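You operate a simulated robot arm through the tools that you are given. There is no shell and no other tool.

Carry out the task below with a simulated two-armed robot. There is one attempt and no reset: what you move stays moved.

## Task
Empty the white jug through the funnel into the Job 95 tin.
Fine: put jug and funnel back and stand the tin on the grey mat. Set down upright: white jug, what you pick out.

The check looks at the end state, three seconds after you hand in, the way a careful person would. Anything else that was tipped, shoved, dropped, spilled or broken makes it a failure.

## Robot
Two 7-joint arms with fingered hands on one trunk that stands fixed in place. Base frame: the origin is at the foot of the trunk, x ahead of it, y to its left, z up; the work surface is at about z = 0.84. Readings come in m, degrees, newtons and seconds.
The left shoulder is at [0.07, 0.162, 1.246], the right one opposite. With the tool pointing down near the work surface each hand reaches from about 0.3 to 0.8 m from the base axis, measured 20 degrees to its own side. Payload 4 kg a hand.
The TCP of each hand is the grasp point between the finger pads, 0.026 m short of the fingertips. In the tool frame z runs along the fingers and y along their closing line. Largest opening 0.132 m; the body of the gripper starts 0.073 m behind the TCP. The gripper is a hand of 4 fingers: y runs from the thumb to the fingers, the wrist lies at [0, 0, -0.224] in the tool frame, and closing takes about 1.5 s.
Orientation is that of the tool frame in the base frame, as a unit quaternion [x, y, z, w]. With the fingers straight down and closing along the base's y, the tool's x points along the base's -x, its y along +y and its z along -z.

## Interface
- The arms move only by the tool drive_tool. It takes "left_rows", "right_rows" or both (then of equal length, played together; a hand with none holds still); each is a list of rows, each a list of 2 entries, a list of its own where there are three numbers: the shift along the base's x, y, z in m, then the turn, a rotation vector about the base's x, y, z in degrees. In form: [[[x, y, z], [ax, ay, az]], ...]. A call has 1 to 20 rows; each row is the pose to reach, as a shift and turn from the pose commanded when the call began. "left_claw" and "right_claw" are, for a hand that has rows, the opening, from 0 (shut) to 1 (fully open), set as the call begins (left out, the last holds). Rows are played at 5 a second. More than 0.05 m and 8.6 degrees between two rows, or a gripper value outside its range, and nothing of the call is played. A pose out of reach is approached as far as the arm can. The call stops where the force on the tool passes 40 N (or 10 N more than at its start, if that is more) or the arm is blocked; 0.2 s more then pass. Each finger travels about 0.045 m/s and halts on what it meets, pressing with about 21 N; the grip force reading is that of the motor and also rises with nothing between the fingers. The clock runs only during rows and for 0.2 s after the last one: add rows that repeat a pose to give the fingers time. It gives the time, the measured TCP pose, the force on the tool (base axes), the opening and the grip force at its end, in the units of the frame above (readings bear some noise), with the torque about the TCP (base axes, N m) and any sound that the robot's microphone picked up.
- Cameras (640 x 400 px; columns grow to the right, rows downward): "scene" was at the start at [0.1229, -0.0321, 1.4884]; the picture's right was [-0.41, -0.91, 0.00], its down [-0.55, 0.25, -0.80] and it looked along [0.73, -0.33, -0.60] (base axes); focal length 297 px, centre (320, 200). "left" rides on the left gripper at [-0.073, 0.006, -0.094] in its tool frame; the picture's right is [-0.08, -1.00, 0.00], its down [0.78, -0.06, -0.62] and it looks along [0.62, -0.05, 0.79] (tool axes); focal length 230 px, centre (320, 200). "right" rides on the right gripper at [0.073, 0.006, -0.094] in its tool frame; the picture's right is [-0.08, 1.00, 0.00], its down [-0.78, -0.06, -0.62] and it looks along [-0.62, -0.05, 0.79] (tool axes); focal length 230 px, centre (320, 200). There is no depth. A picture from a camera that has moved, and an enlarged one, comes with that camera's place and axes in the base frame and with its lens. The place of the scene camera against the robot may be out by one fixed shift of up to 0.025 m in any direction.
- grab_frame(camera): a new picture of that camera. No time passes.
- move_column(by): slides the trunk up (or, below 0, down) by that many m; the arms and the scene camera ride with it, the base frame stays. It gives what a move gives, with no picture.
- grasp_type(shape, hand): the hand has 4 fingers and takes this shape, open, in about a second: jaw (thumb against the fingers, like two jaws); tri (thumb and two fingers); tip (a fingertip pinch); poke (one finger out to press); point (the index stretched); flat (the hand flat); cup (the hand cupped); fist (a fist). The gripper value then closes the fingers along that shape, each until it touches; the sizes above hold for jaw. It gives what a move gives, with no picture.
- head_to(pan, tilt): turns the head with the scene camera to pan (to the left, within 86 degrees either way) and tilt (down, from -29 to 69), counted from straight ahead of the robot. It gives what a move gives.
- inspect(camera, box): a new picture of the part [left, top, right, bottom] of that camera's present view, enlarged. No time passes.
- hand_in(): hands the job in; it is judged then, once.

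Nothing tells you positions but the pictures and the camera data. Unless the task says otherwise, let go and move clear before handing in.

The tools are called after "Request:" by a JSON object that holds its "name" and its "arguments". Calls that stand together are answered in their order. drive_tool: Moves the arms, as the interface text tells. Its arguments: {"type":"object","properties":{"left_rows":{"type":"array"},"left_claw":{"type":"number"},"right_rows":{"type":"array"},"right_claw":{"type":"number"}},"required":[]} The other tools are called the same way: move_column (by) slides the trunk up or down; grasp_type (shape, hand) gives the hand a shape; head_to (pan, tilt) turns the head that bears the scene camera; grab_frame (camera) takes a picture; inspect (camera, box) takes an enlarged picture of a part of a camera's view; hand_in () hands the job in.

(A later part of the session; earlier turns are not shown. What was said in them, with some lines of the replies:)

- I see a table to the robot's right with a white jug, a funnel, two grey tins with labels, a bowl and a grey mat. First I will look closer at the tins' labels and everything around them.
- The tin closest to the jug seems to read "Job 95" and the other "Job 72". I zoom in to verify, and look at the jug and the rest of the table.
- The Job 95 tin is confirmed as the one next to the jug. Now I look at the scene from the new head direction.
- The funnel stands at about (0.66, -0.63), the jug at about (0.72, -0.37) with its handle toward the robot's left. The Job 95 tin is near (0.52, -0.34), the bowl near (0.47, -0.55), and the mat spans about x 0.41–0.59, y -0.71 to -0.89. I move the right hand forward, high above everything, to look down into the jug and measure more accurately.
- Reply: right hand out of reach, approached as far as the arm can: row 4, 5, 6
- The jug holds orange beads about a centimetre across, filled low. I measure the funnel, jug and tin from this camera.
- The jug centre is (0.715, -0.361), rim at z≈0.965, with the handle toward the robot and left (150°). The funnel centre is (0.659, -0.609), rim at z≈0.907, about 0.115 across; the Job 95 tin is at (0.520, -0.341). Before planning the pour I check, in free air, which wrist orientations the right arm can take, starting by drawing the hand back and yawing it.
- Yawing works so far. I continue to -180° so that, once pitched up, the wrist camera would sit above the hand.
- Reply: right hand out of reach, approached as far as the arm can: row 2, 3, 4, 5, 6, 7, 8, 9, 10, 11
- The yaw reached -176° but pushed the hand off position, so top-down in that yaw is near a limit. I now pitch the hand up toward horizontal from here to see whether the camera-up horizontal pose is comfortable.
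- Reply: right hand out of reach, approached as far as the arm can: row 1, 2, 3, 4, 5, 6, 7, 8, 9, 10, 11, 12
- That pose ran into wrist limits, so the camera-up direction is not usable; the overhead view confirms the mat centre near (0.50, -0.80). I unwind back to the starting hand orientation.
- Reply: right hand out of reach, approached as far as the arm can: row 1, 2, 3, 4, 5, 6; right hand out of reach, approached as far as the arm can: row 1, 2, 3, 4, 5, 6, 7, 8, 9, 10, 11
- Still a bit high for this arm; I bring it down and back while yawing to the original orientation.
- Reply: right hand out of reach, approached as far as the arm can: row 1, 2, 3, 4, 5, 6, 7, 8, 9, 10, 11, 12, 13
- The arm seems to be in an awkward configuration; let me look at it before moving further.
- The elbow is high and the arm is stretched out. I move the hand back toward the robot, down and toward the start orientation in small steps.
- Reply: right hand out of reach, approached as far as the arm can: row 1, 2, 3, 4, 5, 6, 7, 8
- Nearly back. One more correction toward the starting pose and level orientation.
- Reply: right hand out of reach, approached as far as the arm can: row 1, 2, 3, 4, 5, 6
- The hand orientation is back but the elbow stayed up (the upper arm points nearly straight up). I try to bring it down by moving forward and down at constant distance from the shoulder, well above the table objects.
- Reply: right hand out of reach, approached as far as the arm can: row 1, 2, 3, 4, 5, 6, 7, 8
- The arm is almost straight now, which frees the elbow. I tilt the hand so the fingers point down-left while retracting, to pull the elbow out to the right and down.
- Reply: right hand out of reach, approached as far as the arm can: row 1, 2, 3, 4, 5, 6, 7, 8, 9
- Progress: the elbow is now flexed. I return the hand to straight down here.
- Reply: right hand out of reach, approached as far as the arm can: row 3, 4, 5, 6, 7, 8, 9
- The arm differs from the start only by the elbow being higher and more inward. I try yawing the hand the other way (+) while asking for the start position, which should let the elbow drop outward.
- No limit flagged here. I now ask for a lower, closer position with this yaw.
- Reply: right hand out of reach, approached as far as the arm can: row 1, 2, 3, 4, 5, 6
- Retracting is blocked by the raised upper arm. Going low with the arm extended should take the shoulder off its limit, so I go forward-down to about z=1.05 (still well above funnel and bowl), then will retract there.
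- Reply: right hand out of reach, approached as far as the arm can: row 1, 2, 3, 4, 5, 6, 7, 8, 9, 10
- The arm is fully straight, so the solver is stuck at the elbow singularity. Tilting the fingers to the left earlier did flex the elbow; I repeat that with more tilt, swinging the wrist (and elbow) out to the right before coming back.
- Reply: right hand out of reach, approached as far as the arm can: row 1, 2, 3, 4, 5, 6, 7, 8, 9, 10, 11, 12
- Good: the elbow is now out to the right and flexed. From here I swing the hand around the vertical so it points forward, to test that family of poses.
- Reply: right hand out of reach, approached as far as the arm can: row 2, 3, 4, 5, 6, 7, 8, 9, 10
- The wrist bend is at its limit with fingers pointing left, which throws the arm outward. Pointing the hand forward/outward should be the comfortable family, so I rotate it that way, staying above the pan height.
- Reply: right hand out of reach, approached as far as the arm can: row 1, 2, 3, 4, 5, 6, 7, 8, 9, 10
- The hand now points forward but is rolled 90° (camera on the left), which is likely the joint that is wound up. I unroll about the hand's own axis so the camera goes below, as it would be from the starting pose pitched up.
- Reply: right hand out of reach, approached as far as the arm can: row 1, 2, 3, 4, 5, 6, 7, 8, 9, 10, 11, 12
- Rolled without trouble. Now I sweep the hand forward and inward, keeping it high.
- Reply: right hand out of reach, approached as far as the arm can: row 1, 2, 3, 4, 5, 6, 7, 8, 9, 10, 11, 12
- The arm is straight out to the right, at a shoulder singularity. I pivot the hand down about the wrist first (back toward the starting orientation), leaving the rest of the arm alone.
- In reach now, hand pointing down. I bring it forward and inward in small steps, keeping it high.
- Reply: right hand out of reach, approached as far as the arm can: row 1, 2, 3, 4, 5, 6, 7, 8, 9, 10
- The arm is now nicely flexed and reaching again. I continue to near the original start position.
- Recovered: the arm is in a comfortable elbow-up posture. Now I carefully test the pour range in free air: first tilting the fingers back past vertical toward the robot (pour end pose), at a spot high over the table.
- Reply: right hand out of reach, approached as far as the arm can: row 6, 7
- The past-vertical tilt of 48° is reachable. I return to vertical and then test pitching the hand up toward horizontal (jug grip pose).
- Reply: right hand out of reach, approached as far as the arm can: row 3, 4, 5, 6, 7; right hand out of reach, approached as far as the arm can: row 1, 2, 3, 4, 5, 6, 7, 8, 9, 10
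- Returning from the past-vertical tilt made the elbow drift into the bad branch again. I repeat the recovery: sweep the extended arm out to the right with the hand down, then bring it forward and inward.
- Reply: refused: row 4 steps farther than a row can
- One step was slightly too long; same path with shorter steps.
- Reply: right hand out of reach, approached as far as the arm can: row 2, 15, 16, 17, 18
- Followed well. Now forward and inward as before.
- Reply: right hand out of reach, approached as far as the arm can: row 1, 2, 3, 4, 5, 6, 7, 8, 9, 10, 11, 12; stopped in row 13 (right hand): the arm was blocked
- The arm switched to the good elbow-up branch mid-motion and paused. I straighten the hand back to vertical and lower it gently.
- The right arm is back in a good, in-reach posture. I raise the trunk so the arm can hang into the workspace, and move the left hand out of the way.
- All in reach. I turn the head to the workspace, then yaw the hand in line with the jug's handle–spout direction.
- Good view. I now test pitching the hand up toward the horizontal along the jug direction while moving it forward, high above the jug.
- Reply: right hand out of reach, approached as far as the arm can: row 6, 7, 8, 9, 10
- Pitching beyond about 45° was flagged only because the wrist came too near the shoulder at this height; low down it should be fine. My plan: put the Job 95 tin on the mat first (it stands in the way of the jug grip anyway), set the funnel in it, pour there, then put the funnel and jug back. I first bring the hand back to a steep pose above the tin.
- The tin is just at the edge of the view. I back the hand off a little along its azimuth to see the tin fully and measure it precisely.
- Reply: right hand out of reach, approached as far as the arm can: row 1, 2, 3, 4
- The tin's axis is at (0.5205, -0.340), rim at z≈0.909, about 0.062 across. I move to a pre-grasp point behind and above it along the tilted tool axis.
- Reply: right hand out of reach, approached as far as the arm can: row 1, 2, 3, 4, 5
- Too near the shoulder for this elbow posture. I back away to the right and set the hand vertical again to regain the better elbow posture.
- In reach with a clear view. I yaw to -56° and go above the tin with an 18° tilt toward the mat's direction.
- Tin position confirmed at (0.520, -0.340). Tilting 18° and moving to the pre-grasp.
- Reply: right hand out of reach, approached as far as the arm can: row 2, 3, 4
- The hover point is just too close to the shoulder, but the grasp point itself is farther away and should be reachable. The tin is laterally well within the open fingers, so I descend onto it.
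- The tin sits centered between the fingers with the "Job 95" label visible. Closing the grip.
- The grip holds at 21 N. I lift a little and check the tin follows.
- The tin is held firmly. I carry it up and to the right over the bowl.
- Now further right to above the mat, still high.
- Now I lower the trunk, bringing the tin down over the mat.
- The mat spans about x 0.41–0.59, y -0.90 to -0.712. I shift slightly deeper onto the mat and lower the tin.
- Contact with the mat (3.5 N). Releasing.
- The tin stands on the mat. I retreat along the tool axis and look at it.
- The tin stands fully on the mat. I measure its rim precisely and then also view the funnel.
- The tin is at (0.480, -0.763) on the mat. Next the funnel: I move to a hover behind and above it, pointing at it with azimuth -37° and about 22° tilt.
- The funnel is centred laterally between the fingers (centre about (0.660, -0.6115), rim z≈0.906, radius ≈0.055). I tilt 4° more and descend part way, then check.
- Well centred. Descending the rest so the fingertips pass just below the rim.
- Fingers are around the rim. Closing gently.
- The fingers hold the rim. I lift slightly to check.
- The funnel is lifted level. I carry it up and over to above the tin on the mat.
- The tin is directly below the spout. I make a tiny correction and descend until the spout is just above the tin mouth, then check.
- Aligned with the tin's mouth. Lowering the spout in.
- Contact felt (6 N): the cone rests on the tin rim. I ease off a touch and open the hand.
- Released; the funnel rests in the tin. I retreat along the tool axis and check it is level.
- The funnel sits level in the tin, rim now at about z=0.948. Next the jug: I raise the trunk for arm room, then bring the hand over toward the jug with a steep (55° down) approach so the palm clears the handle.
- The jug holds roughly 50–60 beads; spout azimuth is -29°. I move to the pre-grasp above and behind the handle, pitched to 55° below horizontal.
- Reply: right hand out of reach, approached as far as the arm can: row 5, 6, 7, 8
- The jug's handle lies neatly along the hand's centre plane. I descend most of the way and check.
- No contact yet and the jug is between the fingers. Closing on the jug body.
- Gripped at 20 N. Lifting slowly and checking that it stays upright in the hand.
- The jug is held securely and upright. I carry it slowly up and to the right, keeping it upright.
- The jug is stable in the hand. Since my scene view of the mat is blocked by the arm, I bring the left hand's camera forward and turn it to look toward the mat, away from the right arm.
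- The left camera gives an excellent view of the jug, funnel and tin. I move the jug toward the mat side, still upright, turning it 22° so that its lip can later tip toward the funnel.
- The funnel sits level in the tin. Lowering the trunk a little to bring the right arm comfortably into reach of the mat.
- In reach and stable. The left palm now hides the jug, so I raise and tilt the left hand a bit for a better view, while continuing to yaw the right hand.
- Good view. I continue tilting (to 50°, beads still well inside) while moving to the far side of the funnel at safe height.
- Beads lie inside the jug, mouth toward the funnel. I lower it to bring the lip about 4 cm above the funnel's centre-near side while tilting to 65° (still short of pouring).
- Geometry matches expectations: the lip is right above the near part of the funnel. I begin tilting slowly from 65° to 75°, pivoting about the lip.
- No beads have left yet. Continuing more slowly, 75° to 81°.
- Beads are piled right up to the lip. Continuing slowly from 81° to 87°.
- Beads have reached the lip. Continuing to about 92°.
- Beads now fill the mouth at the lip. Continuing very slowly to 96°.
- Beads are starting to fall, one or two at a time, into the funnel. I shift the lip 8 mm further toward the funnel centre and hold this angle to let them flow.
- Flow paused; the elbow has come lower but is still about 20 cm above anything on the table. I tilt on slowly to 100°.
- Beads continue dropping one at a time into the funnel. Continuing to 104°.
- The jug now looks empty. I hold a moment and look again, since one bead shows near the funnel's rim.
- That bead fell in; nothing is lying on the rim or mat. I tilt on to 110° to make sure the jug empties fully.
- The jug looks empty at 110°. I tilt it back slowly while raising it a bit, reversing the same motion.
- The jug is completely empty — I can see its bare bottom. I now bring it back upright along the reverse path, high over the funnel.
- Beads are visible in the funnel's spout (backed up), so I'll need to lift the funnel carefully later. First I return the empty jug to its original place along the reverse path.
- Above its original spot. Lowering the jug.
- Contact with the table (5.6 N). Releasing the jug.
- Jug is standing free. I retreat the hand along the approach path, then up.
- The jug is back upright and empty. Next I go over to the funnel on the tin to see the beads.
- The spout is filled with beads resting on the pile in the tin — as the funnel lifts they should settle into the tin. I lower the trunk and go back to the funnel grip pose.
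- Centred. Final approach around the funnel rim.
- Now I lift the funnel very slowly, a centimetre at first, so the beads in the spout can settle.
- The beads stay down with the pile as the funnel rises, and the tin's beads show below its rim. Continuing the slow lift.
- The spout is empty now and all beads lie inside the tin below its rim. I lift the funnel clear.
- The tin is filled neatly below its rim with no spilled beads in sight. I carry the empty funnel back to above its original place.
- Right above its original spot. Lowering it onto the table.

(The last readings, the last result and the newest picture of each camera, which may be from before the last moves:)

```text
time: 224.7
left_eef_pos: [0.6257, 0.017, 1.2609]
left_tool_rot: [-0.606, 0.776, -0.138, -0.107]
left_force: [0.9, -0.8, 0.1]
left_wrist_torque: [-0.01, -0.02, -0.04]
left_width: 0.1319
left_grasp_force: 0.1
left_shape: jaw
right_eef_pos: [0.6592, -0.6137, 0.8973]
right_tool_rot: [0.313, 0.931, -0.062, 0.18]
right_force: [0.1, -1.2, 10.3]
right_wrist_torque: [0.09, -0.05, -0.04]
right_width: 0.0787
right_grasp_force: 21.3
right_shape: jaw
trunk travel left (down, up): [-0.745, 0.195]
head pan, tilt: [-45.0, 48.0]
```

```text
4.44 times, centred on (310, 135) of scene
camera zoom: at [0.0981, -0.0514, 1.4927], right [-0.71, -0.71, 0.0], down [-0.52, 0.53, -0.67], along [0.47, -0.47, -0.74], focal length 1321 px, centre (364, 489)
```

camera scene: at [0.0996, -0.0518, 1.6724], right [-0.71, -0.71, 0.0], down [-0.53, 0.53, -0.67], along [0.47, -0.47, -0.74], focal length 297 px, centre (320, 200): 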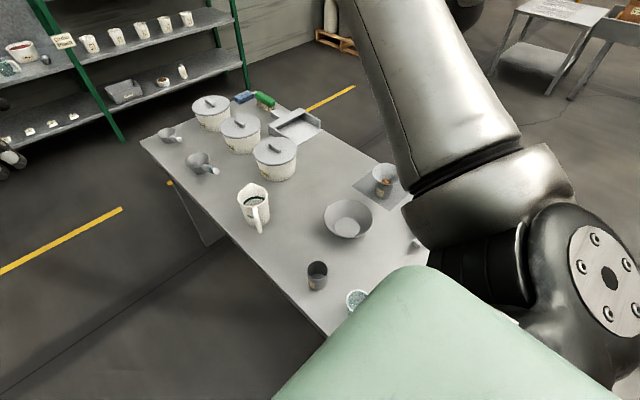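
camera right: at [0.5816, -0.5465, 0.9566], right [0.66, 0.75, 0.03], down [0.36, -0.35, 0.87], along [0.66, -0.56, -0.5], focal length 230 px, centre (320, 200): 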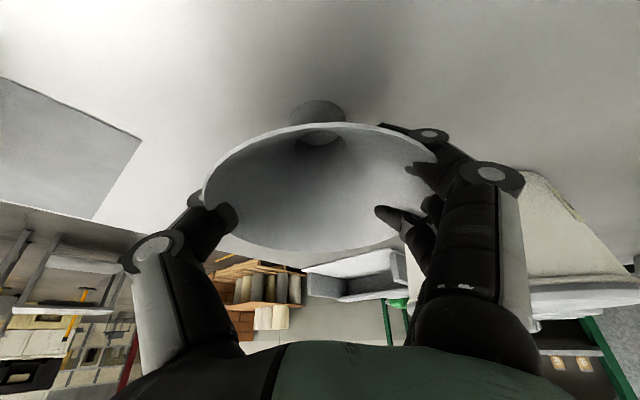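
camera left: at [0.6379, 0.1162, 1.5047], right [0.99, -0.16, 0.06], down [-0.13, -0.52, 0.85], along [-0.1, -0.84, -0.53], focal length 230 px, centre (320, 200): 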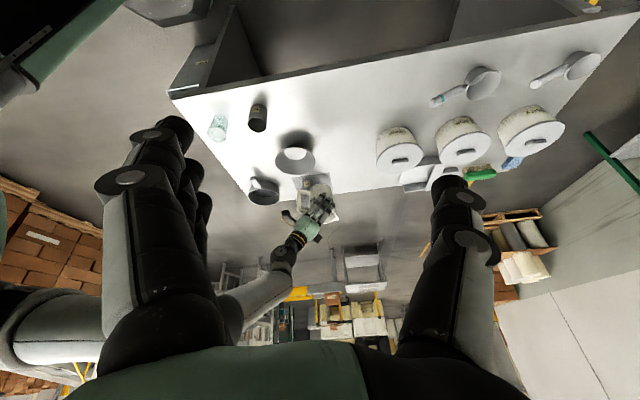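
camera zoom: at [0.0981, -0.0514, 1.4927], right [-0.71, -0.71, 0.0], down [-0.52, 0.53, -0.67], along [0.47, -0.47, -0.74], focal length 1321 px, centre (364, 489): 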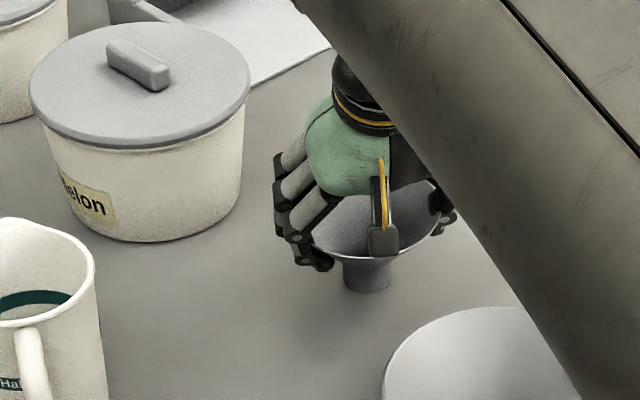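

Contact. Easing off and releasing the funnel.

Request:
{"name": "drive_tool", "arguments": {"right_rows": [[[0, 0, 0.0015], [0, 0, 0]], [[0, 0, 0.0025], [0, 0, 0]], [[0, 0, 0.0025], [0, 0, 0]]]}}

Request:
{"name": "drive_tool", "arguments": {"right_rows": [[[0, 0, 0], [0, 0, 0]], [[0, 0, 0], [0, 0, 0]], [[0, 0, 0], [0, 0, 0]], [[0, 0, 0], [0, 0, 0]], [[0, 0, 0], [0, 0, 0]], [[0, 0, 0], [0, 0, 0]], [[0, 0, 0], [0, 0, 0]], [[0, 0, 0], [0, 0, 0]]], "right_claw": 1.0}}

Request:
{"name": "grab_frame", "arguments": {"camera": "right"}}

Request:
{"name": "inspect", "arguments": {"camera": "scene", "box": [260, 90, 360, 180]}}

```text
time: 225.5
left_eef_pos: [0.6253, 0.0164, 1.2604]
left_tool_rot: [-0.606, 0.776, -0.137, -0.107]
left_force: [1.2, 0.0, 0.6]
left_wrist_torque: [-0.01, 0.01, -0.04]
left_width: 0.132
left_grasp_force: 0.1
left_shape: jaw
right_eef_pos: [0.6593, -0.6123, 0.896]
right_tool_rot: [0.313, 0.931, -0.061, 0.178]
right_force: [2.5, -0.5, 5.6]
right_wrist_torque: [0.06, -0.07, -0.04]
right_width: 0.0788
right_grasp_force: 20.4
right_shape: jaw
trunk travel left (down, up): [-0.745, 0.195]
head pan, tilt: [-45.0, 48.0]
```

```text
time: 227.3
left_eef_pos: [0.6255, 0.0169, 1.2605]
left_tool_rot: [-0.607, 0.776, -0.136, -0.107]
left_force: [0.2, -0.1, 0.0]
left_wrist_torque: [0.0, -0.01, 0.02]
left_width: 0.1323
left_grasp_force: 0.0
left_shape: jaw
right_eef_pos: [0.6587, -0.6141, 0.8966]
right_tool_rot: [0.313, 0.931, -0.061, 0.178]
right_force: [0.3, 0.8, 0.6]
right_wrist_torque: [0.0, 0.0, -0.04]
right_width: 0.1321
right_grasp_force: 0.0
right_shape: jaw
trunk travel left (down, up): [-0.745, 0.195]
head pan, tilt: [-45.0, 48.0]
```

```text
taken
camera right: at [0.5814, -0.5467, 0.9567], right [0.66, 0.75, 0.03], down [0.36, -0.35, 0.86], along [0.66, -0.56, -0.5], focal length 230 px, centre (320, 200)
```

right: 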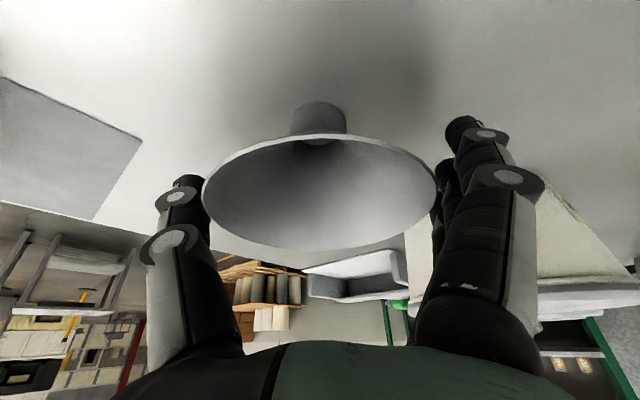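

```text
4.44 times, centred on (310, 135) of scene
camera zoom: at [0.0993, -0.0524, 1.4924], right [-0.71, -0.71, 0.0], down [-0.53, 0.53, -0.67], along [0.47, -0.47, -0.74], focal length 1321 px, centre (364, 489)
```

zoom: 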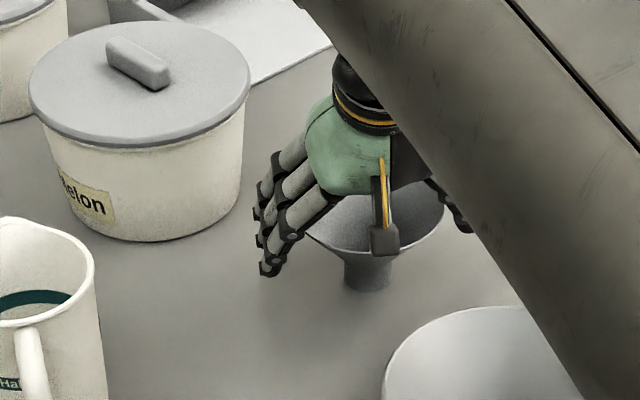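

The funnel stands free in its old place. Retreating upward along the tool axis.

Request:
{"name": "drive_tool", "arguments": {"right_rows": [[[-0.006, 0.0045, 0.0185], [0, 0, 0]], [[-0.012, 0.009, 0.037], [0, 0, 0]], [[-0.02, 0.0155, 0.063], [0, 0, 0]], [[-0.0294, 0.0225, 0.093], [0, 0, 0]], [[-0.042, 0.032, 0.13], [0, 0, 0]], [[-0.06, 0.032, 0.16], [0, 0, 0]], [[-0.09, 0.032, 0.18], [0, 0, 0]], [[-0.12, 0.032, 0.2], [0, 0, 0]], [[-0.14, 0.032, 0.21], [0, 0, 0]], [[-0.14, 0.032, 0.21], [0, 0, 0]]]}}

Request:
{"name": "grab_frame", "arguments": {"camera": "right"}}

Request:
{"name": "grab_frame", "arguments": {"camera": "scene"}}

Request:
{"name": "grab_frame", "arguments": {"camera": "left"}}

```text
time: 229.5
left_eef_pos: [0.6257, 0.016, 1.2605]
left_tool_rot: [-0.607, 0.776, -0.137, -0.107]
left_force: [0.4, -0.9, -0.3]
left_wrist_torque: [-0.01, 0.0, 0.02]
left_width: 0.1321
left_grasp_force: 0.0
left_shape: jaw
right_eef_pos: [0.521, -0.5813, 1.1067]
right_tool_rot: [0.314, 0.931, -0.061, 0.178]
right_force: [-0.4, -0.8, 0.4]
right_wrist_torque: [-0.01, -0.01, -0.01]
right_width: 0.132
right_grasp_force: 0.1
right_shape: jaw
trunk travel left (down, up): [-0.745, 0.195]
head pan, tilt: [-45.0, 48.0]
```

```text
taken
camera right: at [0.4429, -0.5147, 1.1664], right [0.66, 0.75, 0.03], down [0.36, -0.35, 0.86], along [0.66, -0.56, -0.5], focal length 230 px, centre (320, 200)
```

right: 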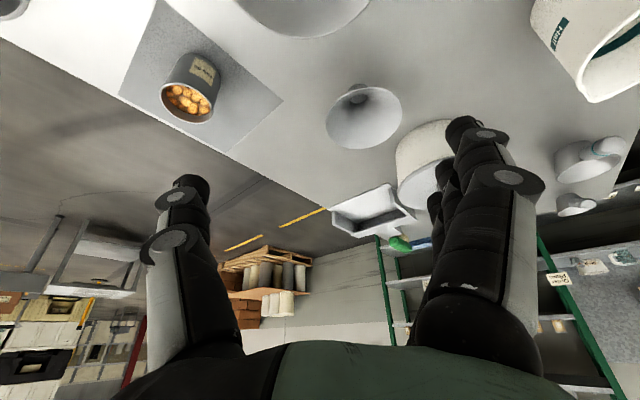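

```text
taken
camera scene: at [0.0999, -0.0527, 1.4923], right [-0.71, -0.71, 0.0], down [-0.53, 0.53, -0.67], along [0.47, -0.47, -0.74], focal length 297 px, centre (320, 200)
```

scene: 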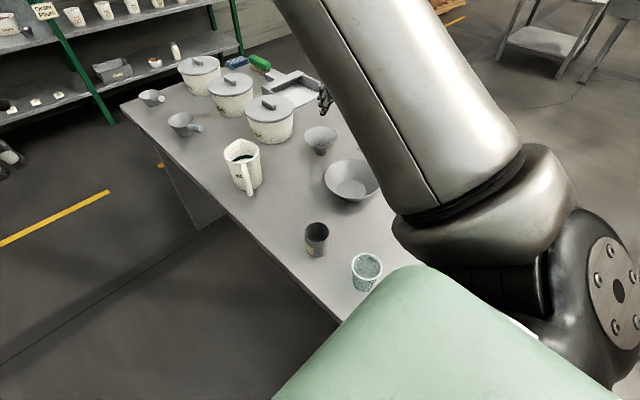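

```text
taken
camera left: at [0.6384, 0.1162, 1.3243], right [0.99, -0.16, 0.06], down [-0.13, -0.52, 0.85], along [-0.1, -0.84, -0.53], focal length 230 px, centre (320, 200)
```

left: 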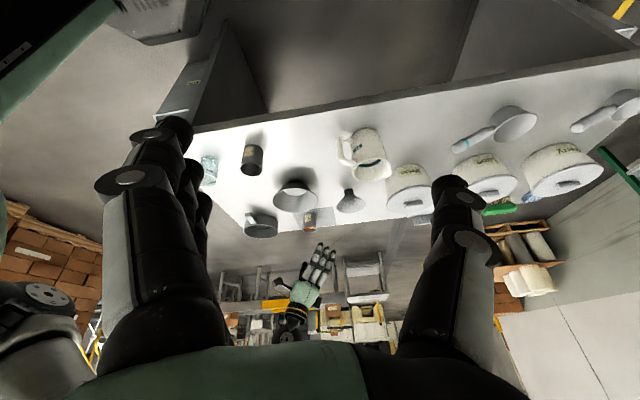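

All items are in place. I check the jug's inside and search for stray beads around the mat and table.

Request:
{"name": "inspect", "arguments": {"camera": "right", "box": [520, 0, 640, 110]}}

Request:
{"name": "inspect", "arguments": {"camera": "right", "box": [100, 0, 420, 200]}}

Request:
{"name": "inspect", "arguments": {"camera": "scene", "box": [200, 110, 400, 235]}}

Request:
{"name": "inspect", "arguments": {"camera": "left", "box": [190, 80, 450, 240]}}

```text
3.64 times, centred on (580, 55) of right
camera zoom: at [0.4429, -0.5147, 1.1664], right [0.66, 0.75, 0.03], down [0.36, -0.35, 0.86], along [0.66, -0.56, -0.5], focal length 837 px, centre (-626, 727)
```

zoom: 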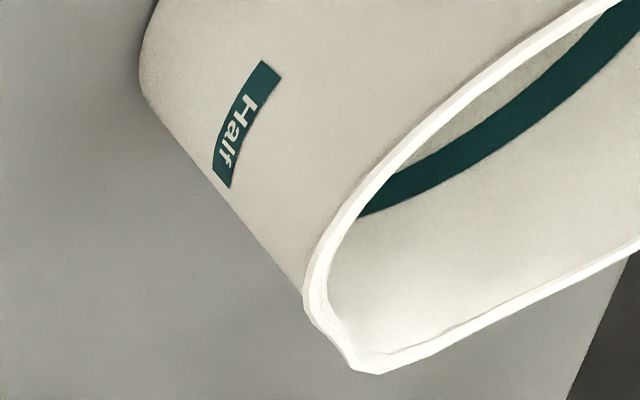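

```text
2.00 times, centred on (260, 100) of right
camera zoom: at [0.4429, -0.5147, 1.1664], right [0.66, 0.75, 0.03], down [0.36, -0.35, 0.86], along [0.66, -0.56, -0.5], focal length 460 px, centre (440, 400)
```

zoom: 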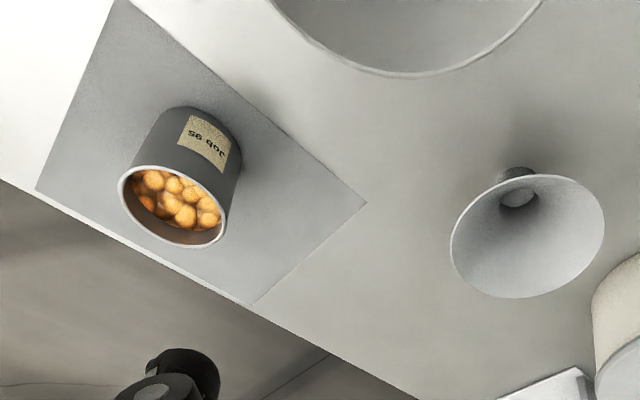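

```text
3.20 times, centred on (300, 172) of scene
camera zoom: at [0.0999, -0.0527, 1.4923], right [-0.71, -0.71, 0.0], down [-0.53, 0.53, -0.67], along [0.47, -0.47, -0.74], focal length 951 px, centre (384, 288)
```

zoom: 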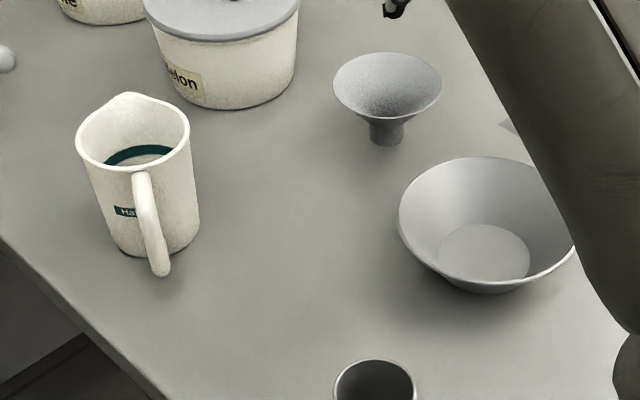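

```text
2.46 times, centred on (320, 160) of left
camera zoom: at [0.6384, 0.1162, 1.3243], right [0.99, -0.16, 0.06], down [-0.13, -0.52, 0.85], along [-0.1, -0.84, -0.53], focal length 566 px, centre (320, 298)
```

zoom: 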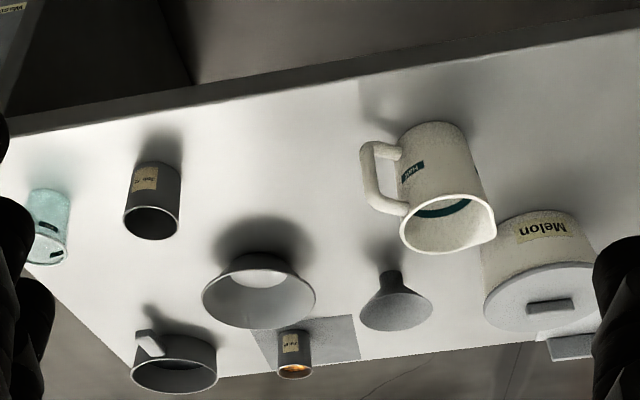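

Everything looks right: jug upright and empty, funnel back, tin full on the mat. I raise the trunk to move both hands well clear and take a last look, including the floor and inside the jug.

Request:
{"name": "move_column", "arguments": {"by": 0.18}}

Request:
{"name": "drive_tool", "arguments": {"right_rows": [[[0.0, 0.03, 0], [0, 0, 2]], [[0.0, 0.06, 0], [0, 0, 4]], [[0.0, 0.09, 0], [0, 0, 6]], [[0.01, 0.12, 0], [0, 0, 8]], [[0.02, 0.15, 0], [0, 0, 9]], [[0.03, 0.16, -0.02], [0, 0, 9]], [[0.03, 0.16, -0.02], [0, 0, 9]]]}}

Request:
{"name": "grab_frame", "arguments": {"camera": "right"}}

Request:
{"name": "grab_frame", "arguments": {"camera": "left"}}

```text
time: 231.5
left_eef_pos: [0.6247, 0.0157, 1.4405]
left_tool_rot: [-0.607, 0.775, -0.136, -0.107]
left_force: [-0.7, 0.1, -0.2]
left_wrist_torque: [-0.02, 0.0, 0.01]
left_width: 0.132
left_grasp_force: 0.0
left_shape: jaw
right_eef_pos: [0.5195, -0.5818, 1.2865]
right_tool_rot: [0.313, 0.931, -0.061, 0.177]
right_force: [0.2, -0.2, -0.5]
right_wrist_torque: [0.02, 0.03, 0.04]
right_width: 0.1318
right_grasp_force: 0.0
right_shape: jaw
trunk travel left (down, up): [-0.925, 0.015]
head pan, tilt: [-45.0, 48.0]
```

```text
time: 233.1
left_eef_pos: [0.6267, 0.0164, 1.4407]
left_tool_rot: [-0.607, 0.776, -0.137, -0.107]
left_force: [-0.3, 0.2, -0.5]
left_wrist_torque: [0.02, 0.02, -0.02]
left_width: 0.1319
left_grasp_force: 0.0
left_shape: jaw
right_eef_pos: [0.5461, -0.4321, 1.2607]
right_tool_rot: [0.249, 0.951, -0.044, 0.176]
right_force: [-0.2, -0.7, 0.0]
right_wrist_torque: [0.0, 0.02, 0.02]
right_width: 0.1323
right_grasp_force: 0.1
right_shape: jaw
trunk travel left (down, up): [-0.925, 0.015]
head pan, tilt: [-45.0, 48.0]
```

```text
taken
camera right: at [0.4612, -0.377, 1.3217], right [0.55, 0.83, 0.03], down [0.42, -0.31, 0.86], along [0.72, -0.46, -0.52], focal length 230 px, centre (320, 200)
```

right: 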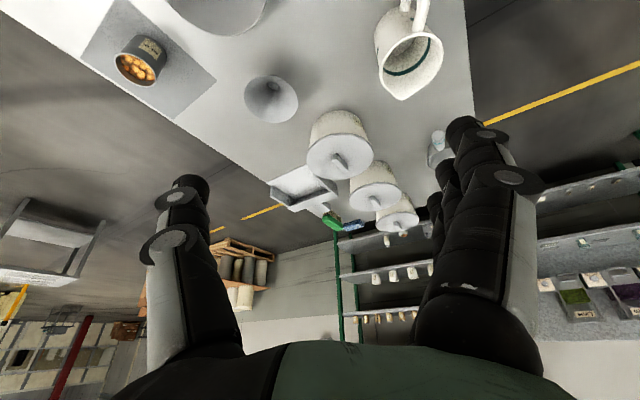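

```text
taken
camera left: at [0.6383, 0.1164, 1.5044], right [0.99, -0.16, 0.06], down [-0.13, -0.52, 0.85], along [-0.1, -0.84, -0.53], focal length 230 px, centre (320, 200)
```

left: 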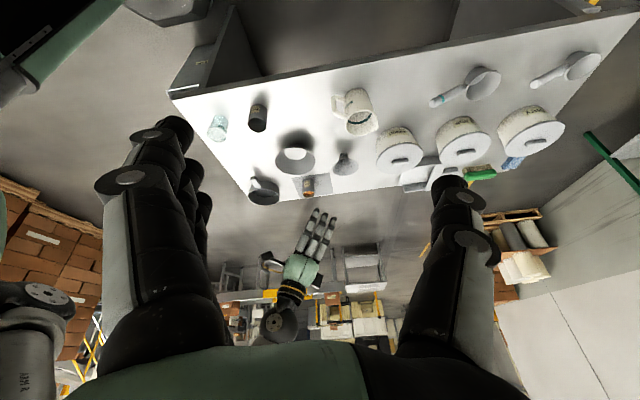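

Request:
{"name": "inspect", "arguments": {"camera": "right", "box": [350, 0, 470, 110]}}

Request:
{"name": "inspect", "arguments": {"camera": "right", "box": [0, 0, 320, 200]}}

Request:
{"name": "inspect", "arguments": {"camera": "left", "box": [190, 150, 420, 300]}}

```text
3.64 times, centred on (410, 55) of right
camera zoom: at [0.4612, -0.377, 1.3217], right [0.55, 0.83, 0.03], down [0.42, -0.31, 0.86], along [0.72, -0.46, -0.52], focal length 837 px, centre (-7, 727)
```

zoom: 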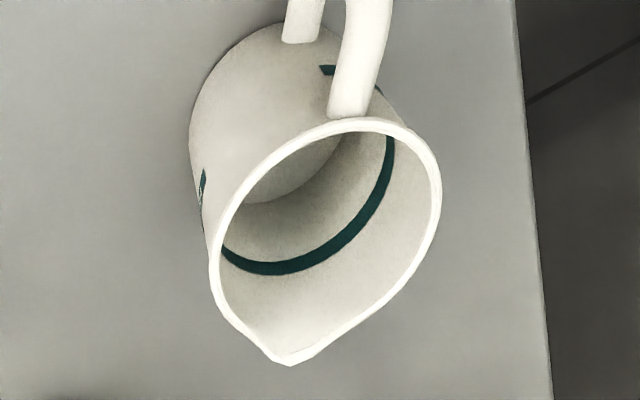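

```text
2.00 times, centred on (160, 100) of right
camera zoom: at [0.4612, -0.377, 1.3217], right [0.55, 0.83, 0.03], down [0.42, -0.31, 0.86], along [0.72, -0.46, -0.52], focal length 460 px, centre (640, 400)
```

zoom: 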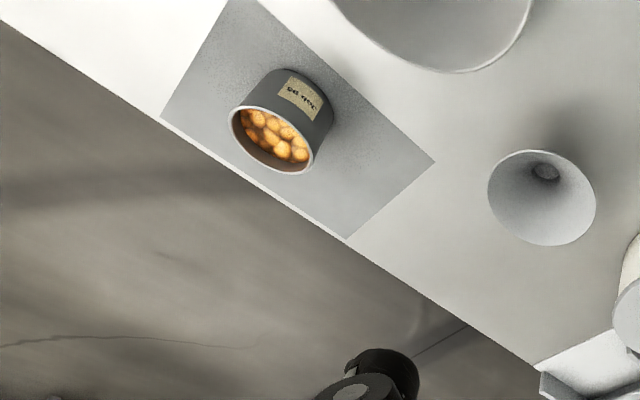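

```text
2.67 times, centred on (305, 225) of left
camera zoom: at [0.6383, 0.1164, 1.5044], right [0.99, -0.16, 0.06], down [-0.13, -0.52, 0.85], along [-0.1, -0.84, -0.53], focal length 614 px, centre (360, 133)
```

zoom: 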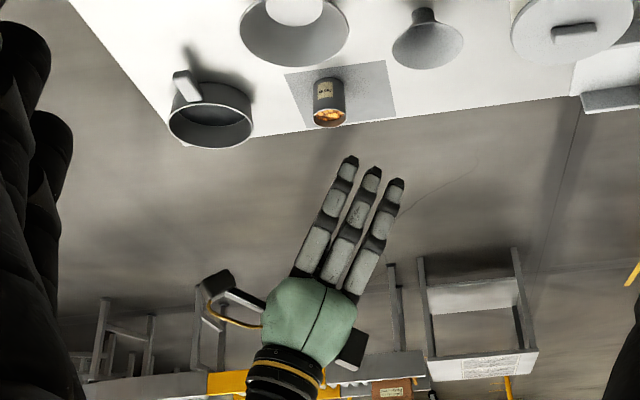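

The jug is empty and upright in its place, and the funnel stands empty where it was. The Job 95 tin holds the beads and stands fully on the grey mat. No beads are visible on the table, mat or visible floor, and both hands are clear, so I hand the job in.

Request:
{"name": "hand_in", "arguments": {}}

```text
The job is handed in.
```

I emptied the white jug through the funnel into the Job 95 tin, and the tin now stands upright on the grey mat. The jug and funnel are back in their original places, both upright and empty.

- **Tin:** the beads sit below its rim, and it was already on the mat when I poured, so I never had to carry it full.
- **Jug:** it went back to the same spot, though it may be turned a few degrees from its starting orientation.
- **Spills:** I saw no stray beads on the table, the mat or the floor I could see. I found nothing else tipped or moved.

Both hands were open and clear of the table when I handed the job in. I haven't had the check's result back.
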